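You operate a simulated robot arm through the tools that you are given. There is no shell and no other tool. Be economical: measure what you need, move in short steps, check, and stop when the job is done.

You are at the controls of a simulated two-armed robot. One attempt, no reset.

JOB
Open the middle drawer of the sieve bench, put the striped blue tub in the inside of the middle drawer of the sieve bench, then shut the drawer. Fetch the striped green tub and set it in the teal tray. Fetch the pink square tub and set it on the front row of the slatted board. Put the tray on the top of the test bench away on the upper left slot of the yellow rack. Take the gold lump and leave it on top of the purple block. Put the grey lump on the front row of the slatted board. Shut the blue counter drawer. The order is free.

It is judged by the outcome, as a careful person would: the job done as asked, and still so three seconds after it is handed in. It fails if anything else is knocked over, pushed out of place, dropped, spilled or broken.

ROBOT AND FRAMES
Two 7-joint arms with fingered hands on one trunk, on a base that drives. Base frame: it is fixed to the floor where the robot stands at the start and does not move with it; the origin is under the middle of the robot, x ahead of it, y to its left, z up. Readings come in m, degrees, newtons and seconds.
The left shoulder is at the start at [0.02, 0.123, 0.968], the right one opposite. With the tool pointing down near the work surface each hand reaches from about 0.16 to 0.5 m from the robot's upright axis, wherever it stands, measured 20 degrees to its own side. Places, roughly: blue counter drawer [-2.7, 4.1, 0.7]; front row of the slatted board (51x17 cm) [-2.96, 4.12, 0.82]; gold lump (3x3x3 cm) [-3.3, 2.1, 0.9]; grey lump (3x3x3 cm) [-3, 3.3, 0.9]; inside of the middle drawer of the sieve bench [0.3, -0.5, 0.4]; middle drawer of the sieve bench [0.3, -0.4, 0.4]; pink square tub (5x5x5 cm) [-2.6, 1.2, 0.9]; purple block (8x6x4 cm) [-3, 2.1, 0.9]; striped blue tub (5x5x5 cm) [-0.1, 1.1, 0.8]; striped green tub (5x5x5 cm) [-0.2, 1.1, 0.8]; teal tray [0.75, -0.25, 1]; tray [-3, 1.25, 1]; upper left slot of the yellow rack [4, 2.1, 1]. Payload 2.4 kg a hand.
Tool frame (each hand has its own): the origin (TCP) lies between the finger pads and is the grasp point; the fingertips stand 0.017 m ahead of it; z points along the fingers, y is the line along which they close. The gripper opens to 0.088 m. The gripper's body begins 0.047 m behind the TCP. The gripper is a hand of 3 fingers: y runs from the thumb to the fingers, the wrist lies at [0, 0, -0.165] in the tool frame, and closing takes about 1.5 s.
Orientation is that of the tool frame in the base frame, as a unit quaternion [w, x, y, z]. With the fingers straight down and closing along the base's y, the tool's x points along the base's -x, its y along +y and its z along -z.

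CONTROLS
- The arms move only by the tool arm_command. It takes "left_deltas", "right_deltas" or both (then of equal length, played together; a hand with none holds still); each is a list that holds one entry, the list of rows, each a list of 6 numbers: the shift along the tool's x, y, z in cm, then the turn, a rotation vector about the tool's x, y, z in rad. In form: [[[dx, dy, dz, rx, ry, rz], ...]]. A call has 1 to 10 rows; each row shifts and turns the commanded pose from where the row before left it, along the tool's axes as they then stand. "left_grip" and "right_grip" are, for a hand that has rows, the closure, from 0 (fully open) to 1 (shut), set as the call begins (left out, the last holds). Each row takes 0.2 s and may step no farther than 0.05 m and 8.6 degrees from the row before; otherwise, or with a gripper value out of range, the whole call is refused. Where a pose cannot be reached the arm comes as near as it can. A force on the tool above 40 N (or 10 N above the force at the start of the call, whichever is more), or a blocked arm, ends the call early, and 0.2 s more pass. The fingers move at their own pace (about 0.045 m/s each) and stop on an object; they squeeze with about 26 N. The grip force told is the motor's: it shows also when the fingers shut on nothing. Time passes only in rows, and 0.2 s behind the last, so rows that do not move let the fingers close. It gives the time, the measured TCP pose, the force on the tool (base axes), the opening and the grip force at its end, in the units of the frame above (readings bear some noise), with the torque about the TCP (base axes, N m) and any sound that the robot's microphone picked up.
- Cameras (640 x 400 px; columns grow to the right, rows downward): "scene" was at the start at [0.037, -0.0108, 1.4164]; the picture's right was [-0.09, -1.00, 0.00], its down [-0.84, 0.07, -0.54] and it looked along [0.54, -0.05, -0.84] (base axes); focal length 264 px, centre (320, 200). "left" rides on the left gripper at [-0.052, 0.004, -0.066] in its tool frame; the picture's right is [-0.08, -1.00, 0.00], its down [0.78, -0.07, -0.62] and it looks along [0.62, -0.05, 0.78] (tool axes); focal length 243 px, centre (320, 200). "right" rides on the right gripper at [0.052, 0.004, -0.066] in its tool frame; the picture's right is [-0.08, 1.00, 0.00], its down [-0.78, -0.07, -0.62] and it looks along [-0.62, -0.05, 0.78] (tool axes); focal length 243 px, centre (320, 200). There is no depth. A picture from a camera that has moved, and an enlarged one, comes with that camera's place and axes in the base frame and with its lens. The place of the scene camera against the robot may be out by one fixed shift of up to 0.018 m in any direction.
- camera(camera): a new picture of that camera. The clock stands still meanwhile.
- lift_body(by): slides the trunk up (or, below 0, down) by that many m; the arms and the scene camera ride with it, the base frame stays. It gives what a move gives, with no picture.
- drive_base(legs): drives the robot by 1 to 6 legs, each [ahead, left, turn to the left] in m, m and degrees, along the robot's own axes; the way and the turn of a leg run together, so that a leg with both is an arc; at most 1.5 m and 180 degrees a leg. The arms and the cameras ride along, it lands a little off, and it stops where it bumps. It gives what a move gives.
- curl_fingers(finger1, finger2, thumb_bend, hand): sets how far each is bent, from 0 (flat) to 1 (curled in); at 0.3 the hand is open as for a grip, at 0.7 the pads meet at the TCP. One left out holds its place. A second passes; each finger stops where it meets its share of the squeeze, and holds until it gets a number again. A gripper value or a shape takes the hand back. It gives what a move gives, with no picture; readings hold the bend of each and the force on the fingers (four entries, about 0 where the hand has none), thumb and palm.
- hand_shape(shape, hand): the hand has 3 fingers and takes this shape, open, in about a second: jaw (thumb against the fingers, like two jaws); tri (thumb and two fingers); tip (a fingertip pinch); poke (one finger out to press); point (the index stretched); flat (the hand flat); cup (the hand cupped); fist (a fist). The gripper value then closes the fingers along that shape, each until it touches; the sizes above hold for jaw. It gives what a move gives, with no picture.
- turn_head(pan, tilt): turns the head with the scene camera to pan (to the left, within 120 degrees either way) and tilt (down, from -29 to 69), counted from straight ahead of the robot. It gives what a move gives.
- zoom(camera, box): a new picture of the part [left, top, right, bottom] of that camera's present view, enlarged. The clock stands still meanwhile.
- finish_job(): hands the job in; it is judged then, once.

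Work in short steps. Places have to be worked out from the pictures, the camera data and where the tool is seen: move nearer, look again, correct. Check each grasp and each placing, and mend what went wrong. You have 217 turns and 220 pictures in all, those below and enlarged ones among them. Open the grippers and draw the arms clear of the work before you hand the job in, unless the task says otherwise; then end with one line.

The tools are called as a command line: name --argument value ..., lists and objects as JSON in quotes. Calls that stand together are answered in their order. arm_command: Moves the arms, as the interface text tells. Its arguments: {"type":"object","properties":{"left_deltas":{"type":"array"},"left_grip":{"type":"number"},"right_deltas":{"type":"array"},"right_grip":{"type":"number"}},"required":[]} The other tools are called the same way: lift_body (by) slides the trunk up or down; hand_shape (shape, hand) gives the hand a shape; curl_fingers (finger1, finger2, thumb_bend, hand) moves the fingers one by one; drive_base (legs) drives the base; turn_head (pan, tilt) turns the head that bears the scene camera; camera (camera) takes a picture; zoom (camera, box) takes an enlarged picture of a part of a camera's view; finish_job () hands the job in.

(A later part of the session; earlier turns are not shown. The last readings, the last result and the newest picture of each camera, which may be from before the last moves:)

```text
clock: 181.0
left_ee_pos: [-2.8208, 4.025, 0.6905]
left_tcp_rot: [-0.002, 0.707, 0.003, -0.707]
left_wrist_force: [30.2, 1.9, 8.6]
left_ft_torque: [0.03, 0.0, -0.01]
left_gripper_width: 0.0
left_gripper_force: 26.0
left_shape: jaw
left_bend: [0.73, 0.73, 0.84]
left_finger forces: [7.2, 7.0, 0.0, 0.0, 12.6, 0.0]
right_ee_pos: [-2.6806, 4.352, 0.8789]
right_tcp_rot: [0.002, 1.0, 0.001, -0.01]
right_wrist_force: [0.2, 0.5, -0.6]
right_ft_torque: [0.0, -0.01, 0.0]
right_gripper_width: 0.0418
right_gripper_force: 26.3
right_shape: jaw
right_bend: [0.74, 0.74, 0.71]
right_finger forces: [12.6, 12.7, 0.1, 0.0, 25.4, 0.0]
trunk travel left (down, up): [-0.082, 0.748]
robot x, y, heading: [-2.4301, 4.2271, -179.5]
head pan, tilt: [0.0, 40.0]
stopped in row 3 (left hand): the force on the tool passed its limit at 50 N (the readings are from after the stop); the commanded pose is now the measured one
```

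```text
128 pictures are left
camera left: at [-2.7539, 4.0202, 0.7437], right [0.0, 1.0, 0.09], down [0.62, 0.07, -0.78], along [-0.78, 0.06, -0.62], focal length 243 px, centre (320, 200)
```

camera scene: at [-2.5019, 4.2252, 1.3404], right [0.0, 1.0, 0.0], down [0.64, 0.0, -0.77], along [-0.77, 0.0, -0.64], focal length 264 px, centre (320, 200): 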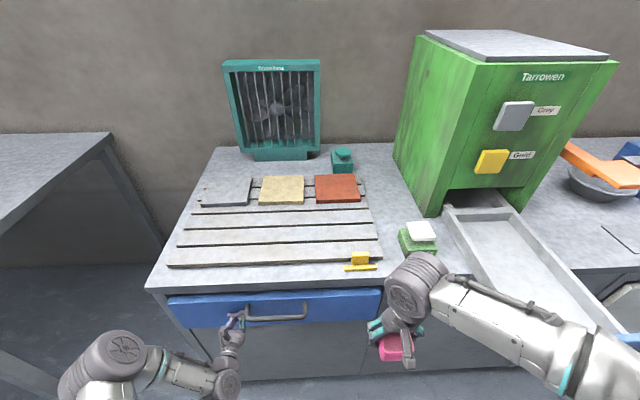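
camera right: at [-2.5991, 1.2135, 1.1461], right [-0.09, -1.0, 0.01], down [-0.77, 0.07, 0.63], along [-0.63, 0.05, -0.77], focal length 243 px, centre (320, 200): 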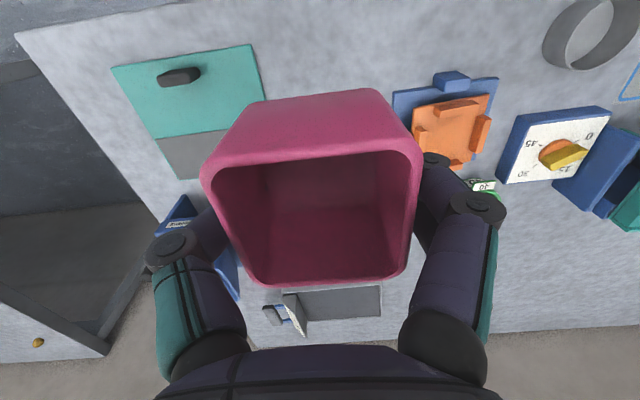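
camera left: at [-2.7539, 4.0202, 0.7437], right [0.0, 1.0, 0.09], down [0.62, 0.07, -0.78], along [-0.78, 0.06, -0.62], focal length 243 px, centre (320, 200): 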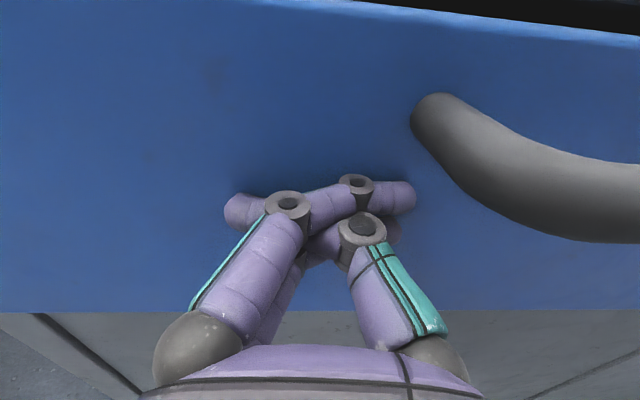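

Drawer shut. I retract the left hand, raise the trunk, and move in to place the pink tub on the board's front row.

arm_command --left_deltas '[[[0, 0, -4, 0, 0, 0], [0, 0, -4, 0, 0, 0], [0, 0, -4, 0, 0, 0], [0, 0, -4, 0, 0, 0], [-4, 0, 0, 0, 0, 0], [-4, 0, 0, 0, 0, 0]]]'

lift_body --by 0.22

drive_base --legs '[[0.07, 0, 0]]'

arm_command --right_deltas '[[[-4, 2, 0, 0, 0, 0], [-4, 2, 0, 0, 0, 0], [-4, 2, 0, 0, 0, 0], [-4, 2, 0, 0, 0, 0], [-3, 2, 0, 0, 0, 0], [0, 2, 0, 0, 0, 0]]]'

camera --camera "right"

camera --camera "scene"

```text
clock: 182.4
left_ee_pos: [-2.6897, 4.0116, 0.6933]
left_tcp_rot: [-0.003, 0.707, 0.003, -0.707]
left_wrist_force: [-0.7, 0.1, 0.2]
left_ft_torque: [0.01, 0.02, -0.01]
left_gripper_width: 0.0
left_gripper_force: 25.6
left_shape: jaw
left_bend: [0.69, 0.69, 0.79]
left_finger forces: [0.1, 0.1, 0.1, 0.0, 0.0, 0.0]
left hand out of reach, approached as far as the arm can: row 4, 5, 6
right_ee_pos: [-2.683, 4.3505, 0.8782]
right_tcp_rot: [0.003, 1.0, 0.0, -0.009]
right_wrist_force: [0.0, -0.7, -1.3]
right_ft_torque: [0.01, 0.05, -0.01]
right_gripper_width: 0.0414
right_gripper_force: 25.8
right_shape: jaw
right_bend: [0.74, 0.74, 0.71]
right_finger forces: [12.6, 12.6, 0.0, 0.0, 25.4, 0.1]
trunk travel left (down, up): [-0.082, 0.748]
robot x, y, heading: [-2.4313, 4.2294, -180.2]
head pan, tilt: [0.0, 40.0]
```

```text
clock: 184.7
left_ee_pos: [-2.6885, 4.0117, 0.9142]
left_tcp_rot: [0.003, -0.707, -0.003, 0.707]
left_wrist_force: [0.1, -0.3, -0.5]
left_ft_torque: [0.02, 0.0, 0.04]
left_gripper_width: 0.0001
left_gripper_force: 26.2
left_shape: jaw
left_bend: [0.69, 0.69, 0.79]
left_finger forces: [0.0, 0.0, 0.0, 0.0, 0.0, 0.1]
right_ee_pos: [-2.6834, 4.3506, 1.0983]
right_tcp_rot: [0.003, 1.0, 0.0, -0.009]
right_wrist_force: [-0.9, 0.2, 0.3]
right_ft_torque: [-0.01, 0.01, -0.01]
right_gripper_width: 0.0415
right_gripper_force: 25.9
right_shape: jaw
right_bend: [0.74, 0.74, 0.71]
right_finger forces: [12.6, 12.7, 0.0, 0.0, 25.4, 0.1]
trunk travel left (down, up): [-0.302, 0.528]
robot x, y, heading: [-2.4251, 4.2299, -179.9]
head pan, tilt: [0.0, 40.0]
```

```text
clock: 185.8
left_ee_pos: [-2.7602, 4.0131, 0.9141]
left_tcp_rot: [-0.002, 0.707, 0.004, -0.707]
left_wrist_force: [-0.4, 0.7, 0.8]
left_ft_torque: [-0.01, 0.0, 0.0]
left_gripper_width: 0.0
left_gripper_force: 26.3
left_shape: jaw
left_bend: [0.69, 0.69, 0.79]
left_finger forces: [0.0, 0.1, 0.0, 0.1, 0.0, 0.0]
right_ee_pos: [-2.754, 4.3494, 1.0976]
right_tcp_rot: [0.002, 1.0, 0.0, -0.01]
right_wrist_force: [0.7, 0.9, -1.8]
right_ft_torque: [0.0, 0.01, 0.02]
right_gripper_width: 0.0416
right_gripper_force: 26.3
right_shape: jaw
right_bend: [0.74, 0.74, 0.71]
right_finger forces: [12.6, 12.8, 0.1, 0.1, 25.4, 0.0]
trunk travel left (down, up): [-0.302, 0.528]
robot x, y, heading: [-2.4998, 4.2257, -180.1]
head pan, tilt: [0.0, 40.0]
```

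```text
clock: 187.2
left_ee_pos: [-2.7606, 4.0117, 0.9132]
left_tcp_rot: [-0.004, 0.707, 0.001, -0.707]
left_wrist_force: [-0.5, -0.4, -0.1]
left_ft_torque: [0.01, 0.01, -0.02]
left_gripper_width: 0.0
left_gripper_force: 25.4
left_shape: jaw
left_bend: [0.69, 0.69, 0.79]
left_finger forces: [0.1, 0.0, 0.1, 0.0, 0.0, 0.0]
right_ee_pos: [-2.9167, 4.2426, 1.0941]
right_tcp_rot: [0.001, 1.0, 0.001, -0.008]
right_wrist_force: [0.2, 0.0, -1.2]
right_ft_torque: [-0.01, 0.02, 0.0]
right_gripper_width: 0.0416
right_gripper_force: 25.9
right_shape: jaw
right_bend: [0.74, 0.74, 0.71]
right_finger forces: [12.5, 12.7, 0.0, 0.0, 25.2, 0.0]
right hand out of reach, approached as far as the arm can: row 5, 6
trunk travel left (down, up): [-0.302, 0.528]
robot x, y, heading: [-2.4965, 4.2295, -179.9]
head pan, tilt: [0.0, 40.0]
```

```text
127 pictures are left
camera right: at [-2.8641, 4.2361, 1.1605], right [-0.08, -1.0, 0.0], down [-0.77, 0.07, 0.63], along [-0.63, 0.05, -0.77], focal length 243 px, centre (320, 200)
```

right: 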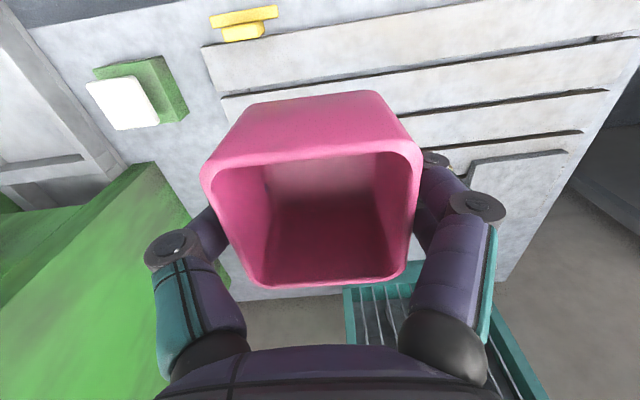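

```text
126 pictures are left
camera scene: at [-2.5775, 4.2238, 1.56], right [0.0, 1.0, 0.0], down [0.64, 0.0, -0.77], along [-0.77, 0.0, -0.64], focal length 264 px, centre (320, 200)
```

scene: 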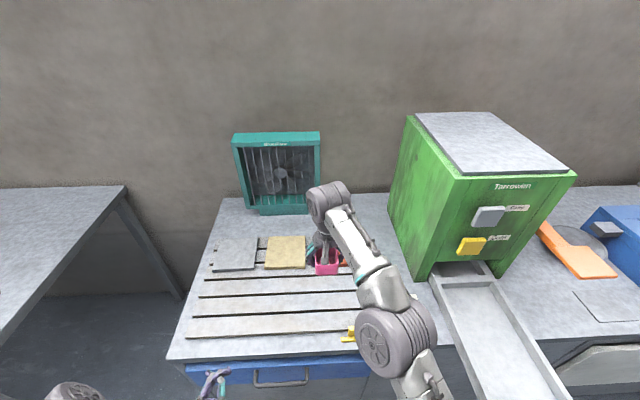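

Board front edge x≈-2.895. I shift to about (-2.96,4.21) and descend toward the slats.

arm_command --right_deltas '[[[0, 1, 4, 0, 0, 0], [0, 1, 4, 0, 0, 0], [-1.5, 1, 4, 0, 0, 0], [-1.5, 0, 4, 0, 0, 0], [-1.3, 0, 2, 0, 0, 0], [0, 0, 0, 0, 0, 0]]]'

camera --camera "right"

zoom --camera "scene" --box '[170, 200, 430, 390]'

```text
clock: 188.6
left_ee_pos: [-2.7593, 4.0134, 0.9135]
left_tcp_rot: [0.004, -0.707, -0.002, 0.707]
left_wrist_force: [-0.4, -0.3, 0.9]
left_ft_torque: [-0.03, 0.0, -0.02]
left_gripper_width: 0.0
left_gripper_force: 26.1
left_shape: jaw
left_bend: [0.69, 0.69, 0.79]
left_finger forces: [0.0, 0.1, 0.0, 0.1, 0.0, 0.0]
right_ee_pos: [-2.9411, 4.2156, 0.9273]
right_tcp_rot: [0.003, 1.0, 0.001, -0.009]
right_wrist_force: [-0.5, 0.5, -0.6]
right_ft_torque: [0.0, -0.01, 0.02]
right_gripper_width: 0.0414
right_gripper_force: 26.3
right_shape: jaw
right_bend: [0.74, 0.74, 0.71]
right_finger forces: [12.5, 12.6, 0.1, 0.1, 25.0, 0.0]
right hand out of reach, approached as far as the arm can: row 4, 5
trunk travel left (down, up): [-0.302, 0.528]
robot x, y, heading: [-2.5038, 4.2294, -179.8]
head pan, tilt: [0.0, 40.0]
```

```text
125 pictures are left
camera right: at [-2.8881, 4.2108, 0.993], right [-0.08, -1.0, 0.01], down [-0.77, 0.07, 0.63], along [-0.63, 0.05, -0.77], focal length 243 px, centre (320, 200)
```

right: 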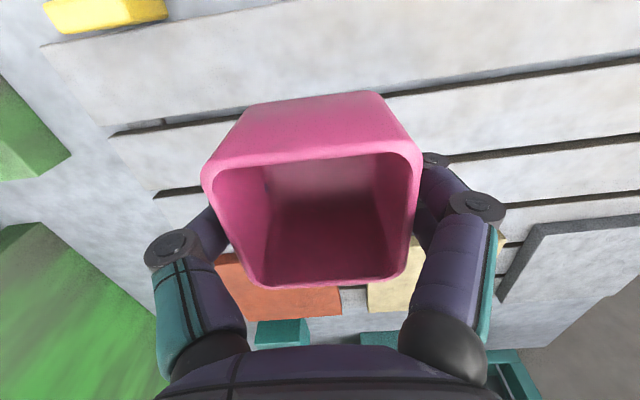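

```text
2.11 times, centred on (300, 295) of scene
camera zoom: at [-2.5771, 4.2245, 1.56], right [0.0, 1.0, 0.0], down [0.64, 0.0, -0.77], along [-0.77, 0.0, -0.64], focal length 555 px, centre (362, 0)
```

zoom: 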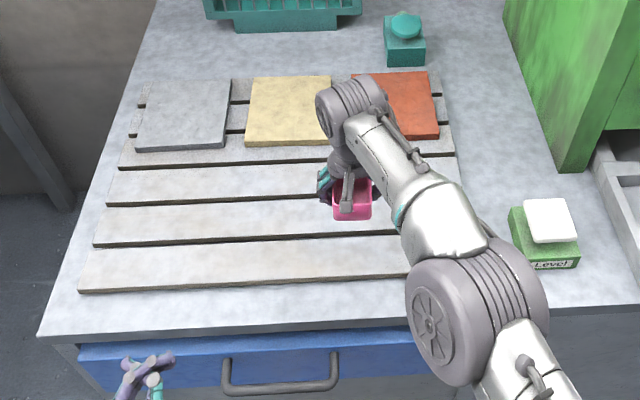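

The tub hovers over the second slat, within the front row. I lower it gently.

arm_command --right_deltas '[[[0, 0, 2, 0, 0, 0], [0, 0, 2, 0, 0, 0], [0, 0, 0.5, 0, 0, 0], [0, 0, 0.4, 0, 0, 0], [0, 0, 0.4, 0, 0, 0], [0, 0, 0.4, 0, 0, 0], [0, 0, 0, 0, 0, 0]]]'

camera --camera "right"

```text
clock: 190.2
left_ee_pos: [-2.7603, 4.0128, 0.9136]
left_tcp_rot: [0.004, -0.707, -0.003, 0.707]
left_wrist_force: [0.9, 0.0, 0.3]
left_ft_torque: [-0.04, 0.0, 0.01]
left_gripper_width: 0.0
left_gripper_force: 26.0
left_shape: jaw
left_bend: [0.69, 0.69, 0.79]
left_finger forces: [0.0, 0.1, 0.1, 0.0, 0.1, 0.0]
right_ee_pos: [-2.9389, 4.2168, 0.8755]
right_tcp_rot: [0.003, 1.0, 0.0, -0.009]
right_wrist_force: [0.0, 0.2, -0.6]
right_ft_torque: [-0.03, -0.02, 0.02]
right_gripper_width: 0.0416
right_gripper_force: 26.2
right_shape: jaw
right_bend: [0.74, 0.74, 0.71]
right_finger forces: [12.5, 12.6, 0.0, 0.1, 25.1, 0.0]
right hand out of reach, approached as far as the arm can: row 4
trunk travel left (down, up): [-0.302, 0.528]
robot x, y, heading: [-2.5014, 4.2272, -179.9]
head pan, tilt: [0.0, 40.0]
```

```text
123 pictures are left
camera right: at [-2.8863, 4.2109, 0.9415], right [-0.09, -1.0, 0.01], down [-0.77, 0.07, 0.63], along [-0.63, 0.05, -0.77], focal length 243 px, centre (320, 200)
```

right: 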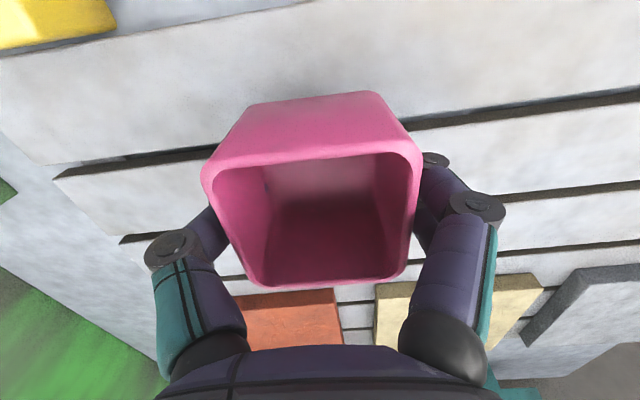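

arm_command --right_deltas '[[[0, 0, 0.6, 0, 0, 0], [0, 0, 0.5, 0, 0, 0], [0, 0, 0.4, 0, 0, 0], [0, 0, 0.4, 0, 0, 0], [0, 0, 0, 0, 0, 0]]]'

```text
clock: 191.4
left_ee_pos: [-2.7598, 4.012, 0.9136]
left_tcp_rot: [0.003, -0.707, -0.003, 0.707]
left_wrist_force: [-0.4, 0.2, 0.8]
left_ft_torque: [-0.01, 0.03, 0.01]
left_gripper_width: 0.0
left_gripper_force: 26.1
left_shape: jaw
left_bend: [0.69, 0.69, 0.79]
left_finger forces: [0.0, 0.0, 0.0, 0.1, 0.0, 0.0]
right_ee_pos: [-2.9381, 4.2178, 0.8565]
right_tcp_rot: [0.003, 1.0, 0.001, -0.01]
right_wrist_force: [0.6, -0.5, -1.3]
right_ft_torque: [0.02, 0.01, 0.0]
right_gripper_width: 0.0416
right_gripper_force: 25.8
right_shape: jaw
right_bend: [0.74, 0.74, 0.71]
right_finger forces: [12.6, 12.6, 0.0, 0.1, 25.0, 0.1]
right hand out of reach, approached as far as the arm can: row 3
trunk travel left (down, up): [-0.302, 0.528]
robot x, y, heading: [-2.4975, 4.2298, -180.0]
head pan, tilt: [0.0, 40.0]
```

No contact yet; further down in small steps.

arm_command --right_deltas '[[[0, 0, 0.4, 0, 0, 0], [0, 0, 0.4, 0, 0, 0], [0, 0, 0.4, 0, 0, 0], [0, 0, 0, 0, 0, 0]]]'

camera --camera "right"

```text
clock: 192.4
left_ee_pos: [-2.7597, 4.0135, 0.9143]
left_tcp_rot: [0.004, -0.707, -0.002, 0.707]
left_wrist_force: [0.2, 0.3, -0.1]
left_ft_torque: [0.01, -0.01, -0.03]
left_gripper_width: 0.0
left_gripper_force: 26.1
left_shape: jaw
left_bend: [0.69, 0.69, 0.79]
left_finger forces: [0.0, 0.0, 0.0, 0.0, 0.0, 0.0]
right_ee_pos: [-2.9338, 4.2181, 0.8457]
right_tcp_rot: [0.002, 1.0, 0.0, -0.009]
right_wrist_force: [0.2, -0.1, 0.0]
right_ft_torque: [0.02, 0.0, -0.01]
right_gripper_width: 0.0413
right_gripper_force: 26.5
right_shape: jaw
right_bend: [0.74, 0.74, 0.71]
right_finger forces: [12.5, 12.6, 0.0, 0.1, 25.1, 0.1]
right hand out of reach, approached as far as the arm can: row 3
trunk travel left (down, up): [-0.302, 0.528]
robot x, y, heading: [-2.5022, 4.2303, -179.6]
head pan, tilt: [0.0, 40.0]
```

```text
122 pictures are left
camera right: at [-2.8815, 4.2127, 0.9114], right [-0.09, -1.0, 0.01], down [-0.77, 0.07, 0.63], along [-0.63, 0.05, -0.77], focal length 243 px, centre (320, 200)
```

right: 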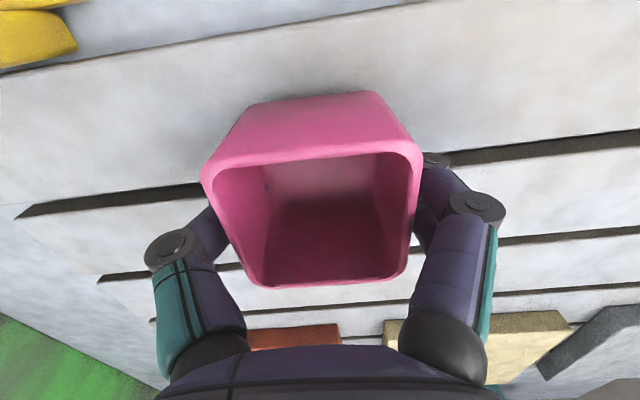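

The arm is near its limit, so I lower with the trunk instead, one centimetre at a time.

lift_body --by -0.01

lift_body --by -0.006

```text
clock: 192.9
left_ee_pos: [-2.7599, 4.0128, 0.9038]
left_tcp_rot: [0.003, -0.707, -0.003, 0.707]
left_wrist_force: [0.3, 0.0, -0.4]
left_ft_torque: [0.02, 0.02, 0.03]
left_gripper_width: 0.0001
left_gripper_force: 26.1
left_shape: jaw
left_bend: [0.69, 0.69, 0.79]
left_finger forces: [0.1, 0.1, 0.0, 0.0, 0.1, 0.0]
right_ee_pos: [-2.9344, 4.2184, 0.8368]
right_tcp_rot: [0.002, 1.0, 0.0, -0.01]
right_wrist_force: [-0.4, -0.5, 12.2]
right_ft_torque: [-0.26, -0.07, -0.04]
right_gripper_width: 0.0414
right_gripper_force: 25.5
right_shape: jaw
right_bend: [0.74, 0.74, 0.71]
right_finger forces: [20.5, 15.5, 0.0, 0.0, 26.2, 0.1]
trunk travel left (down, up): [-0.292, 0.538]
robot x, y, heading: [-2.5001, 4.2298, -180.1]
head pan, tilt: [0.0, 40.0]
```

```text
clock: 193.4
left_ee_pos: [-2.7589, 4.0122, 0.899]
left_tcp_rot: [0.003, -0.707, -0.003, 0.707]
left_wrist_force: [-0.1, -0.4, 0.3]
left_ft_torque: [-0.01, 0.0, 0.0]
left_gripper_width: 0.0003
left_gripper_force: 26.5
left_shape: jaw
left_bend: [0.69, 0.69, 0.79]
left_finger forces: [0.0, 0.1, 0.0, 0.1, 0.1, 0.0]
right_ee_pos: [-2.9354, 4.2181, 0.8358]
right_tcp_rot: [0.004, 1.0, -0.002, -0.014]
right_wrist_force: [4.2, 0.8, 16.5]
right_ft_torque: [0.03, -0.15, 0.01]
right_gripper_width: 0.0411
right_gripper_force: 26.3
right_shape: jaw
right_bend: [0.75, 0.74, 0.71]
right_finger forces: [18.1, 16.0, 0.1, 0.0, 32.6, 0.1]
trunk travel left (down, up): [-0.288, 0.542]
robot x, y, heading: [-2.5, 4.2296, -179.8]
head pan, tilt: [0.0, 40.0]
stopped: the force on the tool passed its limit at 47 N (the readings are from after the stop); the commanded pose is now the measured one
```

Tub is on the slats (top ≈0.82). Release and lift away.

arm_command --right_deltas '[[[0, 0, 0, 0, 0, 0], [0, 0, 0, 0, 0, 0], [0, 0, 0, 0, 0, 0], [0, 0, -1, 0, 0, 0], [0, 0, -2, 0, 0, 0], [0, 0, -4, 0, 0, 0], [0, 0, -4, 0, 0, 0], [0, 0, -4, 0, 0, 0], [0, 0, -4, 0, 0, 0]]]' --right_grip 0.3

camera --camera "right"

zoom --camera "scene" --box '[170, 200, 430, 390]'

```text
clock: 195.4
left_ee_pos: [-2.7598, 4.0132, 0.9004]
left_tcp_rot: [0.003, -0.707, -0.003, 0.707]
left_wrist_force: [0.4, 0.1, -0.5]
left_ft_torque: [-0.01, 0.03, 0.0]
left_gripper_width: 0.0
left_gripper_force: 25.8
left_shape: jaw
left_bend: [0.69, 0.69, 0.79]
left_finger forces: [0.0, 0.0, 0.1, 0.1, 0.0, 0.1]
right_ee_pos: [-2.9285, 4.2197, 1.0251]
right_tcp_rot: [0.002, 1.0, -0.001, -0.012]
right_wrist_force: [-0.6, 0.1, -0.9]
right_ft_torque: [-0.01, -0.03, 0.03]
right_gripper_width: 0.0614
right_gripper_force: 0.1
right_shape: jaw
right_bend: [0.67, 0.67, 0.64]
right_finger forces: [0.0, 0.0, 0.1, 0.0, 0.0, 0.0]
right hand out of reach, approached as far as the arm can: row 4
trunk travel left (down, up): [-0.288, 0.542]
robot x, y, heading: [-2.5008, 4.2271, -180.1]
head pan, tilt: [0.0, 40.0]
```

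```text
121 pictures are left
camera right: at [-2.8753, 4.2141, 1.0905], right [-0.09, -1.0, 0.01], down [-0.77, 0.07, 0.64], along [-0.64, 0.05, -0.77], focal length 243 px, centre (320, 200)
```

right: 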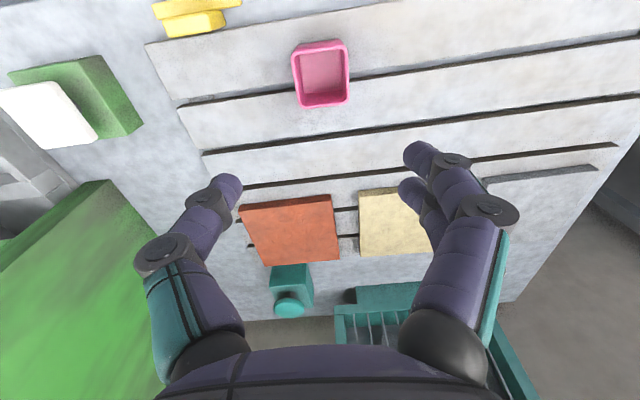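

```text
2.11 times, centred on (300, 295) of scene
camera zoom: at [-2.5769, 4.2244, 1.5463], right [0.0, 1.0, 0.0], down [0.64, 0.0, -0.77], along [-0.77, 0.0, -0.64], focal length 555 px, centre (362, 0)
```

zoom: 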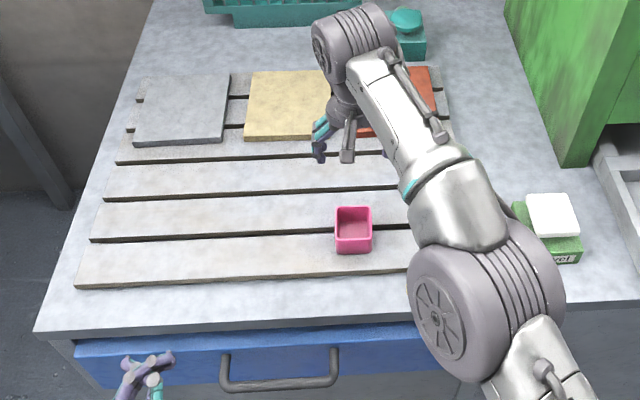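

Pink tub is placed. Next the grey lump: I raise and reset the arms, back off and move in front of the grey bench's right part.

arm_command --right_deltas '[[[0, 0, -4, 0, 0, 0], [4, 0, -3, 0, 0, 0], [4, 0, 0, 0, 0, 0], [4, 0, 0, 0, 0, 0], [0, 0, 0, 0, 0, 0], [0, 0, 0, 0, 0, 0]]]' --left_deltas '[[[-4, 0, 0, 0, 0.1428, 0], [0, 0, 0, 0, 0.1428, 0], [0, 0, 0, 0, 0.1428, 0], [0, 0, 0, 0, 0.1428, 0], [0, 0, 0, 0, 0.1428, 0], [0, 0, -4, 0, 0.1428, 0]]]' --right_grip 0.3 --left_grip 0.3

arm_command --left_deltas '[[[0, 0, -4, 0, 0.1428, 0], [0, 0, -4, 0, 0.1428, 0], [0, 0, -3, 0, 0.1428, 0], [0, 0, 0, 0, 0.1428, 0], [0, 0, 0, 0, 0.1428, 0], [0, 0, 0, 0, 0, 0]]]'

drive_base --legs '[[-0.3, 0, 0], [0, 1.2, 0]]'

turn_head --pan -15 --tilt 50

camera --camera "scene"

```text
clock: 196.8
left_ee_pos: [-2.7999, 3.9825, 0.8937]
left_tcp_rot: [-0.004, 0.937, 0.001, -0.348]
left_wrist_force: [0.3, -0.7, -0.2]
left_ft_torque: [-0.01, -0.02, 0.02]
left_gripper_width: 0.0614
left_gripper_force: 0.1
left_shape: jaw
left_bend: [0.67, 0.67, 0.64]
left_finger forces: [0.0, 0.1, 0.1, 0.0, 0.1, 0.0]
left hand out of reach, approached as far as the arm can: row 1, 2, 3, 4, 6
right_ee_pos: [-2.7933, 4.2205, 1.0919]
right_tcp_rot: [0.003, 1.0, -0.001, -0.013]
right_wrist_force: [0.1, 0.4, 0.0]
right_ft_torque: [0.02, -0.03, 0.0]
right_gripper_width: 0.0617
right_gripper_force: 0.1
right_shape: jaw
right_bend: [0.67, 0.67, 0.64]
right_finger forces: [0.1, 0.0, 0.0, 0.1, 0.0, 0.0]
right hand out of reach, approached as far as the arm can: row 1
trunk travel left (down, up): [-0.288, 0.542]
robot x, y, heading: [-2.4944, 4.2299, -179.7]
head pan, tilt: [0.0, 40.0]
```

```text
clock: 198.2
left_ee_pos: [-2.7535, 3.9747, 0.9858]
left_tcp_rot: [-0.003, 1.0, 0.0, 0.0]
left_wrist_force: [0.4, -1.2, -0.3]
left_ft_torque: [-0.01, -0.01, 0.01]
left_gripper_width: 0.0615
left_gripper_force: 0.0
left_shape: jaw
left_bend: [0.67, 0.67, 0.64]
left_finger forces: [0.0, 0.0, 0.0, 0.0, 0.0, 0.0]
left hand out of reach, approached as far as the arm can: row 1
right_ee_pos: [-2.7954, 4.2202, 1.091]
right_tcp_rot: [0.003, 1.0, -0.001, -0.013]
right_wrist_force: [0.6, 0.4, -0.3]
right_ft_torque: [-0.02, 0.0, 0.02]
right_gripper_width: 0.0613
right_gripper_force: 0.1
right_shape: jaw
right_bend: [0.67, 0.67, 0.64]
right_finger forces: [0.1, 0.0, 0.1, 0.0, 0.1, 0.0]
trunk travel left (down, up): [-0.288, 0.542]
robot x, y, heading: [-2.4994, 4.2275, -180.0]
head pan, tilt: [0.0, 40.0]
```

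```text
clock: 205.9
left_ee_pos: [-2.4497, 2.7738, 0.9851]
left_tcp_rot: [-0.004, 1.0, 0.003, -0.001]
left_wrist_force: [-0.2, 0.9, -0.1]
left_ft_torque: [0.04, -0.03, 0.03]
left_gripper_width: 0.0614
left_gripper_force: 0.1
left_shape: jaw
left_bend: [0.67, 0.67, 0.64]
left_finger forces: [0.1, 0.0, 0.1, 0.1, 0.0, 0.1]
right_ee_pos: [-2.4902, 3.0183, 1.0912]
right_tcp_rot: [0.002, 1.0, 0.001, -0.013]
right_wrist_force: [0.3, -0.8, 0.6]
right_ft_torque: [-0.01, -0.01, -0.01]
right_gripper_width: 0.0615
right_gripper_force: 0.0
right_shape: jaw
right_bend: [0.67, 0.67, 0.64]
right_finger forces: [0.0, 0.0, 0.0, 0.0, 0.0, 0.1]
trunk travel left (down, up): [-0.288, 0.542]
robot x, y, heading: [-2.1977, 3.0271, -179.5]
head pan, tilt: [0.0, 40.0]
```

```text
clock: 206.7
left_ee_pos: [-2.4495, 2.774, 0.985]
left_tcp_rot: [-0.004, 1.0, 0.002, 0.0]
left_wrist_force: [-1.7, -0.5, 0.1]
left_ft_torque: [-0.03, -0.01, -0.02]
left_gripper_width: 0.0615
left_gripper_force: 0.1
left_shape: jaw
left_bend: [0.67, 0.67, 0.64]
left_finger forces: [0.0, 0.0, 0.0, 0.0, 0.0, 0.0]
right_ee_pos: [-2.4907, 3.0186, 1.0915]
right_tcp_rot: [0.003, 1.0, 0.003, -0.013]
right_wrist_force: [0.0, -0.4, 0.2]
right_ft_torque: [0.03, 0.0, 0.01]
right_gripper_width: 0.0614
right_gripper_force: 0.1
right_shape: jaw
right_bend: [0.67, 0.67, 0.64]
right_finger forces: [0.1, 0.0, 0.0, 0.0, 0.0, 0.0]
trunk travel left (down, up): [-0.288, 0.542]
robot x, y, heading: [-2.1932, 3.027, -179.8]
head pan, tilt: [-15.0, 50.0]
```

```text
119 pictures are left
camera scene: at [-2.2628, 3.0437, 1.5321], right [0.25, 0.97, 0.0], down [0.74, -0.19, -0.64], along [-0.62, 0.16, -0.77], focal length 264 px, centre (320, 200)
```

scene: 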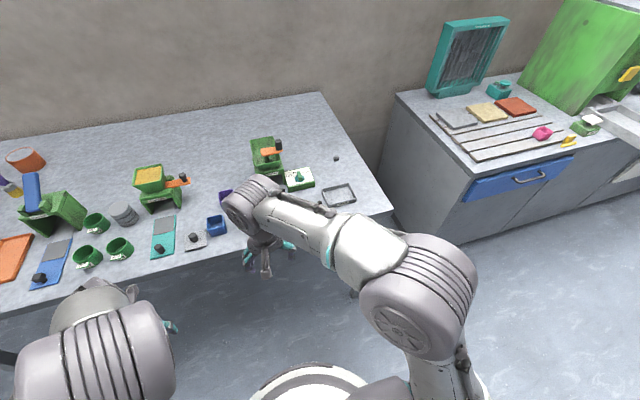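

Lump ≈(-2.974,3.288). I raise the left hand to be clear of the mills and drive 0.37 m closer.

arm_command --left_deltas '[[[3, 0, -4, 0, 0, 0], [2, 0, -4, 0, 0, 0], [0, 0, -4, 0, 0, 0], [0, 0, -4, 0, 0, 0], [0, 0, -3, 0, 0, 0]]]' --right_deltas '[[[0, -1, -2, 0, 0, 0], [0, -1, -2, 0, 0, 0], [0, 0, -2, 0, 0, 0], [0, 0, 0, 0, 0, 0], [0, 0, 0, 0, 0, 0]]]' --right_grip 0.3

drive_base --legs '[[0.36, 0, 0]]'

camera --camera "scene"

camera --camera "right"

```text
clock: 207.9
left_ee_pos: [-2.4144, 2.753, 1.1688]
left_tcp_rot: [-0.004, 1.0, 0.002, 0.0]
left_wrist_force: [1.4, -0.2, 0.4]
left_ft_torque: [0.0, 0.03, 0.02]
left_gripper_width: 0.0615
left_gripper_force: 0.0
left_shape: jaw
left_bend: [0.67, 0.67, 0.64]
left_finger forces: [0.0, 0.0, 0.0, 0.1, 0.1, 0.0]
left hand out of reach, approached as far as the arm can: row 2, 3
right_ee_pos: [-2.4889, 3.0386, 1.1509]
right_tcp_rot: [0.003, 1.0, 0.002, -0.013]
right_wrist_force: [-1.3, 0.5, -0.2]
right_ft_torque: [-0.01, 0.02, -0.01]
right_gripper_width: 0.0617
right_gripper_force: 0.0
right_shape: jaw
right_bend: [0.67, 0.67, 0.64]
right_finger forces: [0.1, 0.0, 0.0, 0.0, 0.0, 0.0]
trunk travel left (down, up): [-0.288, 0.542]
robot x, y, heading: [-2.1929, 3.0275, -179.5]
head pan, tilt: [-15.0, 50.0]
```

```text
clock: 210.2
left_ee_pos: [-2.7729, 2.7528, 1.1677]
left_tcp_rot: [-0.004, 1.0, -0.001, 0.0]
left_wrist_force: [-0.5, -0.6, -0.3]
left_ft_torque: [-0.01, -0.03, 0.01]
left_gripper_width: 0.0614
left_gripper_force: 0.0
left_shape: jaw
left_bend: [0.67, 0.67, 0.64]
left_finger forces: [0.0, 0.1, 0.0, 0.1, 0.0, 0.1]
right_ee_pos: [-2.8468, 3.0385, 1.152]
right_tcp_rot: [0.003, 1.0, -0.001, -0.013]
right_wrist_force: [0.4, -1.2, -0.2]
right_ft_torque: [0.01, 0.03, -0.02]
right_gripper_width: 0.0614
right_gripper_force: 0.1
right_shape: jaw
right_bend: [0.67, 0.67, 0.64]
right_finger forces: [0.0, 0.0, 0.1, 0.0, 0.0, 0.1]
trunk travel left (down, up): [-0.288, 0.542]
robot x, y, heading: [-2.5461, 3.0252, -180.1]
head pan, tilt: [-15.0, 50.0]
```

```text
118 pictures are left
camera scene: at [-2.6193, 3.0424, 1.5321], right [0.26, 0.97, 0.0], down [0.74, -0.2, -0.64], along [-0.62, 0.17, -0.77], focal length 264 px, centre (320, 200)
```

scene: 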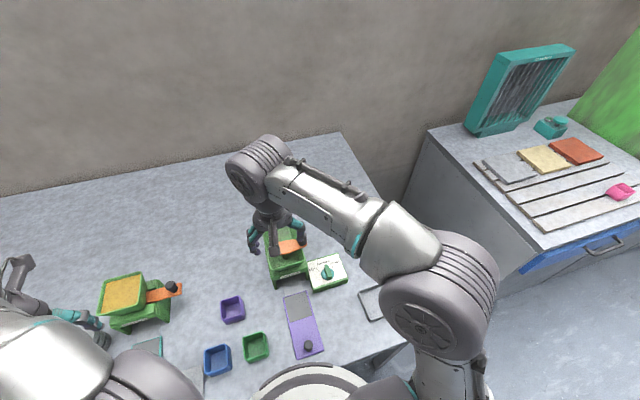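

```text
117 pictures are left
camera right: at [-2.7932, 3.0327, 1.2165], right [-0.09, -1.0, 0.01], down [-0.76, 0.07, 0.64], along [-0.64, 0.05, -0.77], focal length 243 px, centre (320, 200)
```

right: 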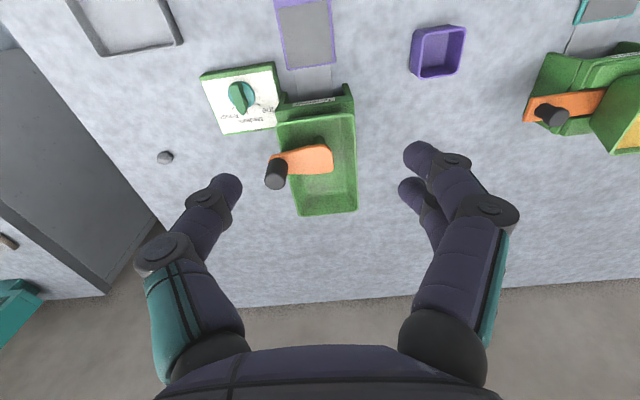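

Lump at ≈(-2.965,3.292). I bring the right hand over it, high first, then down to z≈0.97.

arm_command --right_deltas '[[[0, -4.2, 0, 0, 0, 0], [0, -4.2, 0, 0, 0, 0], [-2, -4.2, 0, 0, 0, 0], [-2, -4.2, 0, 0, 0, 0], [-2, -4.2, 1, 0, 0, 0], [-2, -4.2, 3, 0, 0, 0], [-1, 0, 4, 0, 0, 0], [-1, 0, 4, 0, 0, 0], [-1.5, 0, 4, 0, 0, 0], [0, 0, 2, 0, 0, 0]]]' --right_grip 0.3

camera --camera "right"

camera --camera "scene"

```text
refused: row 6 steps farther than a row can; nothing moved
```

```text
116 pictures are left
camera right: at [-2.7932, 3.0327, 1.2165], right [-0.09, -1.0, 0.01], down [-0.76, 0.07, 0.64], along [-0.64, 0.05, -0.77], focal length 243 px, centre (320, 200)
```

right: 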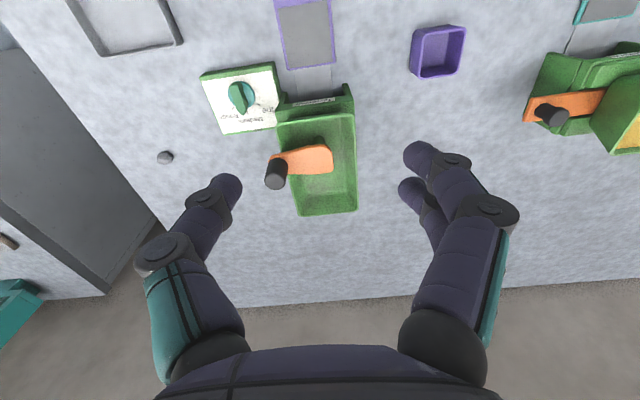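

```text
115 pictures are left
camera scene: at [-2.6193, 3.0424, 1.5321], right [0.26, 0.97, 0.0], down [0.74, -0.2, -0.64], along [-0.62, 0.17, -0.77], focal length 264 px, centre (320, 200)
```

scene: 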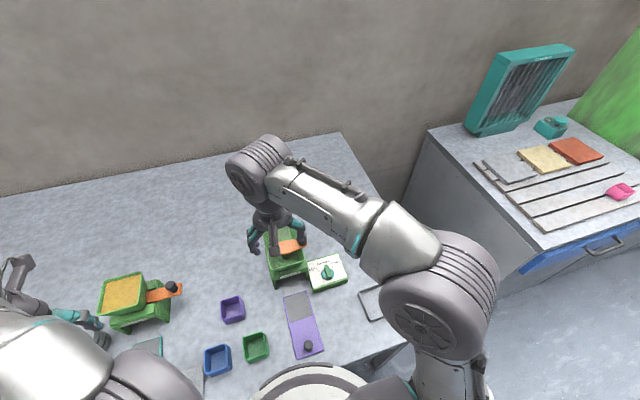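

Row 6 was too long; I split it up.

arm_command --right_deltas '[[[0, -4.2, 0, 0, 0, 0], [0, -4.2, 0, 0, 0, 0], [-2, -4.2, 0, 0, 0, 0], [-2, -4.2, 0, 0, 0, 0], [-2, -4.2, 0, 0, 0, 0], [-2, -4.2, 0, 0, 0, 0], [-1, 0, 4.5, 0, 0, 0], [-1, 0, 4.5, 0, 0, 0], [-1.5, 0, 4.5, 0, 0, 0], [0, 0, 4, 0, 0, 0]]]' --right_grip 0.3

camera --camera "right"

```text
clock: 212.3
left_ee_pos: [-2.7725, 2.7536, 1.1682]
left_tcp_rot: [-0.004, 1.0, 0.0, 0.0]
left_wrist_force: [0.5, -0.2, 0.2]
left_ft_torque: [0.01, -0.01, 0.03]
left_gripper_width: 0.0614
left_gripper_force: 0.1
left_shape: jaw
left_bend: [0.67, 0.67, 0.64]
left_finger forces: [0.0, 0.1, 0.1, 0.0, 0.0, 0.0]
right_ee_pos: [-2.9653, 3.2908, 0.9776]
right_tcp_rot: [0.002, 1.0, -0.001, -0.013]
right_wrist_force: [-0.5, 0.4, -0.5]
right_ft_torque: [-0.04, 0.0, 0.0]
right_gripper_width: 0.0617
right_gripper_force: 0.2
right_shape: jaw
right_bend: [0.67, 0.67, 0.64]
right_finger forces: [0.0, 0.0, 0.0, 0.0, 0.0, 0.0]
trunk travel left (down, up): [-0.288, 0.542]
robot x, y, heading: [-2.5496, 3.0255, -179.9]
head pan, tilt: [-15.0, 50.0]
```

```text
114 pictures are left
camera right: at [-2.9118, 3.2849, 1.0437], right [-0.09, -1.0, 0.01], down [-0.76, 0.07, 0.64], along [-0.64, 0.05, -0.77], focal length 243 px, centre (320, 200)
```

right: 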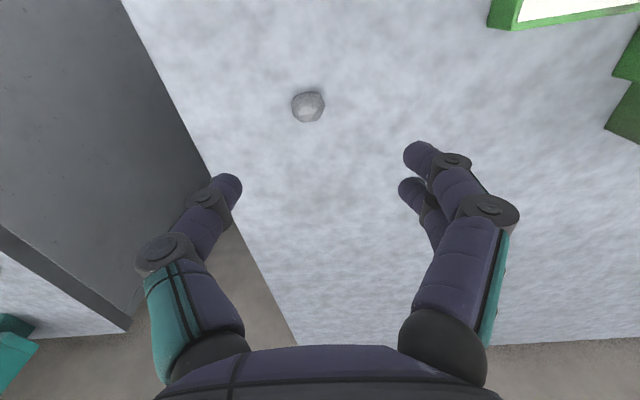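

Lump directly beneath, slightly ahead. I descend 7 cm and look again.

arm_command --right_deltas '[[[-0.6, -0.7, 3.5, 0, 0, 0], [0, 0, 3.5, 0, 0, 0], [0, 0, 0, 0, 0, 0]]]'

camera --camera "right"

```text
clock: 213.2
left_ee_pos: [-2.771, 2.7546, 1.1686]
left_tcp_rot: [-0.004, 1.0, 0.0, 0.0]
left_wrist_force: [-0.1, 0.0, 0.0]
left_ft_torque: [0.02, 0.01, -0.02]
left_gripper_width: 0.0617
left_gripper_force: 0.0
left_shape: jaw
left_bend: [0.67, 0.67, 0.64]
left_finger forces: [0.1, 0.1, 0.0, 0.0, 0.0, 0.0]
right_ee_pos: [-2.971, 3.2967, 0.908]
right_tcp_rot: [0.003, 1.0, -0.001, -0.013]
right_wrist_force: [-0.7, 0.4, -0.5]
right_ft_torque: [0.0, 0.03, -0.03]
right_gripper_width: 0.0616
right_gripper_force: 0.1
right_shape: jaw
right_bend: [0.67, 0.67, 0.64]
right_finger forces: [0.1, 0.1, 0.1, 0.0, 0.0, 0.0]
trunk travel left (down, up): [-0.288, 0.542]
robot x, y, heading: [-2.5516, 3.0256, -180.1]
head pan, tilt: [-15.0, 50.0]
```

```text
113 pictures are left
camera right: at [-2.9189, 3.2917, 0.973], right [-0.09, -1.0, 0.01], down [-0.76, 0.07, 0.64], along [-0.64, 0.05, -0.77], focal length 243 px, centre (320, 200)
```

right: 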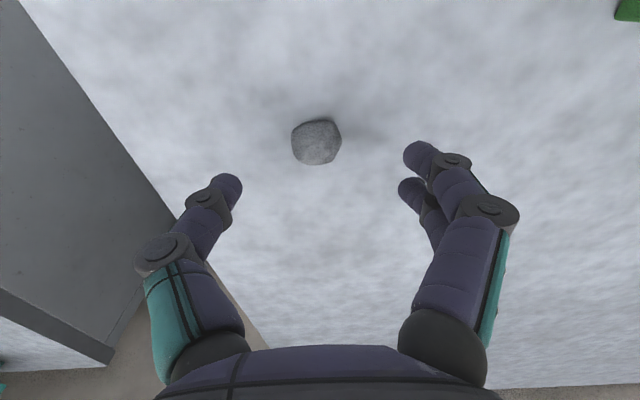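

Lump centre (-2.967,3.297,0.875). I go down to z≈0.882 and close.

arm_command --right_deltas '[[[0.4, 0, 1.3, 0, 0, 0], [0, 0, 1.2, 0, 0, 0], [0, 0, 0, 0, 0, 0]]]'

arm_command --right_deltas '[[[0, 0, 0, 0, 0, 0], [0, 0, 0, 0, 0, 0], [0, 0, 0, 0, 0, 0], [0, 0, 0, 0, 0, 0], [0, 0, 0, 0, 0, 0], [0, 0, 0, 0, 0, 0], [0, 0, 0, 0, 0, 0]]]' --right_grip 1

camera --camera "right"

```text
clock: 213.9
left_ee_pos: [-2.7725, 2.7526, 1.1684]
left_tcp_rot: [-0.004, 1.0, 0.0, 0.0]
left_wrist_force: [1.2, 0.3, -0.4]
left_ft_torque: [0.02, 0.03, 0.0]
left_gripper_width: 0.0613
left_gripper_force: 0.0
left_shape: jaw
left_bend: [0.67, 0.67, 0.64]
left_finger forces: [0.0, 0.0, 0.0, 0.1, 0.0, 0.0]
right_ee_pos: [-2.9689, 3.2957, 0.8829]
right_tcp_rot: [0.004, 1.0, -0.001, -0.012]
right_wrist_force: [0.3, -0.9, -0.4]
right_ft_torque: [0.01, 0.0, -0.01]
right_gripper_width: 0.0615
right_gripper_force: 0.1
right_shape: jaw
right_bend: [0.67, 0.67, 0.64]
right_finger forces: [0.0, 0.0, 0.0, 0.0, 0.1, 0.1]
trunk travel left (down, up): [-0.288, 0.542]
robot x, y, heading: [-2.5504, 3.0306, -179.6]
head pan, tilt: [-15.0, 50.0]
```

```text
clock: 215.6
left_ee_pos: [-2.7717, 2.753, 1.1678]
left_tcp_rot: [-0.004, 1.0, 0.0, 0.0]
left_wrist_force: [0.2, 0.8, -0.2]
left_ft_torque: [0.01, -0.02, 0.0]
left_gripper_width: 0.0612
left_gripper_force: 0.1
left_shape: jaw
left_bend: [0.67, 0.67, 0.64]
left_finger forces: [0.1, 0.0, 0.0, 0.0, 0.0, 0.0]
right_ee_pos: [-2.9703, 3.2968, 0.8839]
right_tcp_rot: [0.003, 1.0, -0.002, -0.012]
right_wrist_force: [0.0, 1.1, 6.5]
right_ft_torque: [-0.01, 0.06, -0.03]
right_gripper_width: 0.0151
right_gripper_force: 25.5
right_shape: jaw
right_bend: [0.73, 0.73, 0.7]
right_finger forces: [11.5, 11.7, 0.0, 0.1, 23.8, 0.0]
trunk travel left (down, up): [-0.288, 0.542]
robot x, y, heading: [-2.5536, 3.0286, -180.0]
head pan, tilt: [-15.0, 50.0]
```

```text
112 pictures are left
camera right: at [-2.9158, 3.2906, 0.9487], right [-0.09, -1.0, 0.01], down [-0.76, 0.07, 0.64], along [-0.64, 0.05, -0.77], focal length 243 px, centre (320, 200)
```

right: 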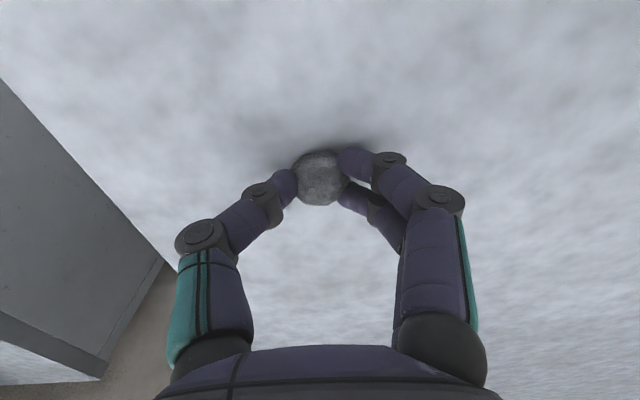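

Lump held. I lift, draw in, and drive back to the slatted board.

arm_command --right_deltas '[[[0, 0, -3, 0, 0, 0], [0, 0, -4, 0, 0, 0], [0, 0, -4, 0, 0, 0], [0, 0, -4, 0, 0, 0], [0, 0, -4, 0, 0, 0], [0, 0, -4, 0, 0, 0], [2.5, 4, 0, 0, 0, 0], [2.5, 4, 0, 0, 0, 0], [2.5, 4, 0, 0, 0, 0], [2.5, 4, 0, 0, 0, 0]]]'

drive_base --legs '[[-0.35, 0, 0], [0, -1.05, 0], [0.26, 0, 0]]'

turn_head --pan 0 --tilt 50

camera --camera "scene"

camera --camera "right"

```text
clock: 217.8
left_ee_pos: [-2.7723, 2.7535, 1.1691]
left_tcp_rot: [-0.004, 1.0, 0.0, 0.0]
left_wrist_force: [-0.6, 0.2, 0.8]
left_ft_torque: [-0.02, 0.01, 0.0]
left_gripper_width: 0.0615
left_gripper_force: 0.1
left_shape: jaw
left_bend: [0.67, 0.67, 0.64]
left_finger forces: [0.0, 0.0, 0.0, 0.1, 0.0, 0.0]
right_ee_pos: [-2.8629, 3.1356, 1.1109]
right_tcp_rot: [0.002, 1.0, 0.0, -0.013]
right_wrist_force: [0.6, 0.3, 0.1]
right_ft_torque: [-0.02, 0.01, 0.01]
right_gripper_width: 0.0141
right_gripper_force: 25.6
right_shape: jaw
right_bend: [0.73, 0.73, 0.7]
right_finger forces: [10.9, 9.7, 0.1, 0.0, 21.0, 0.0]
trunk travel left (down, up): [-0.288, 0.542]
robot x, y, heading: [-2.5523, 3.028, -179.9]
head pan, tilt: [-15.0, 50.0]
```

```text
clock: 226.6
left_ee_pos: [-2.6831, 3.8168, 1.1688]
left_tcp_rot: [-0.004, 1.0, -0.003, -0.001]
left_wrist_force: [0.2, -0.2, 0.1]
left_ft_torque: [-0.01, 0.02, -0.01]
left_gripper_width: 0.0613
left_gripper_force: 0.0
left_shape: jaw
left_bend: [0.67, 0.67, 0.64]
left_finger forces: [0.0, 0.0, 0.0, 0.1, 0.1, 0.1]
right_ee_pos: [-2.7721, 4.2009, 1.1118]
right_tcp_rot: [0.002, 1.0, -0.003, -0.012]
right_wrist_force: [-1.0, 0.3, -0.6]
right_ft_torque: [-0.03, -0.04, -0.01]
right_gripper_width: 0.014
right_gripper_force: 26.3
right_shape: jaw
right_bend: [0.73, 0.73, 0.7]
right_finger forces: [10.9, 9.8, 0.1, 0.1, 20.9, 0.1]
trunk travel left (down, up): [-0.288, 0.542]
robot x, y, heading: [-2.4612, 4.0889, 179.9]
head pan, tilt: [-15.0, 50.0]
```

```text
clock: 227.3
left_ee_pos: [-2.6823, 3.8173, 1.1687]
left_tcp_rot: [-0.004, 1.0, -0.002, 0.0]
left_wrist_force: [-0.2, -0.4, 0.6]
left_ft_torque: [-0.04, 0.0, 0.04]
left_gripper_width: 0.0613
left_gripper_force: 0.0
left_shape: jaw
left_bend: [0.67, 0.67, 0.64]
left_finger forces: [0.0, 0.1, 0.0, 0.0, 0.1, 0.1]
right_ee_pos: [-2.7717, 4.2004, 1.1111]
right_tcp_rot: [0.003, 1.0, -0.002, -0.013]
right_wrist_force: [-0.1, -0.1, -0.7]
right_ft_torque: [-0.01, 0.05, -0.01]
right_gripper_width: 0.0142
right_gripper_force: 26.3
right_shape: jaw
right_bend: [0.73, 0.73, 0.7]
right_finger forces: [11.0, 9.8, 0.0, 0.0, 21.0, 0.1]
trunk travel left (down, up): [-0.288, 0.542]
robot x, y, heading: [-2.4578, 4.0951, 180.2]
head pan, tilt: [0.0, 50.0]
```

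```text
111 pictures are left
camera scene: at [-2.5303, 4.086, 1.5321], right [0.0, 1.0, 0.0], down [0.77, 0.0, -0.64], along [-0.64, 0.0, -0.77], focal length 264 px, centre (320, 200)
```

scene: 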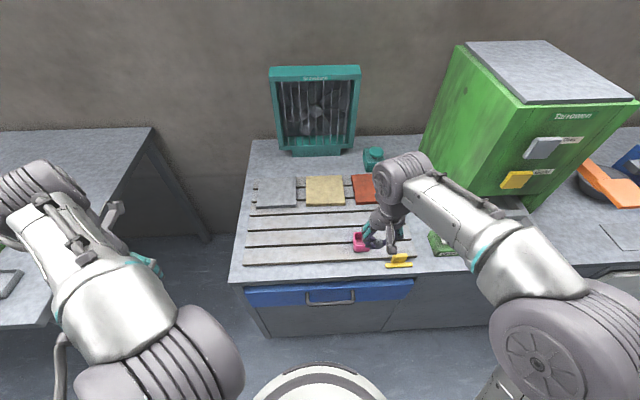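

```text
110 pictures are left
camera right: at [-2.719, 4.1952, 1.1764], right [-0.09, -1.0, 0.01], down [-0.76, 0.07, 0.64], along [-0.64, 0.05, -0.77], focal length 243 px, centre (320, 200)
```

right: 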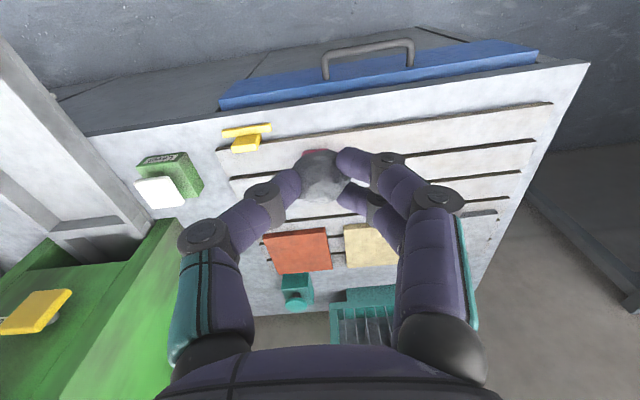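

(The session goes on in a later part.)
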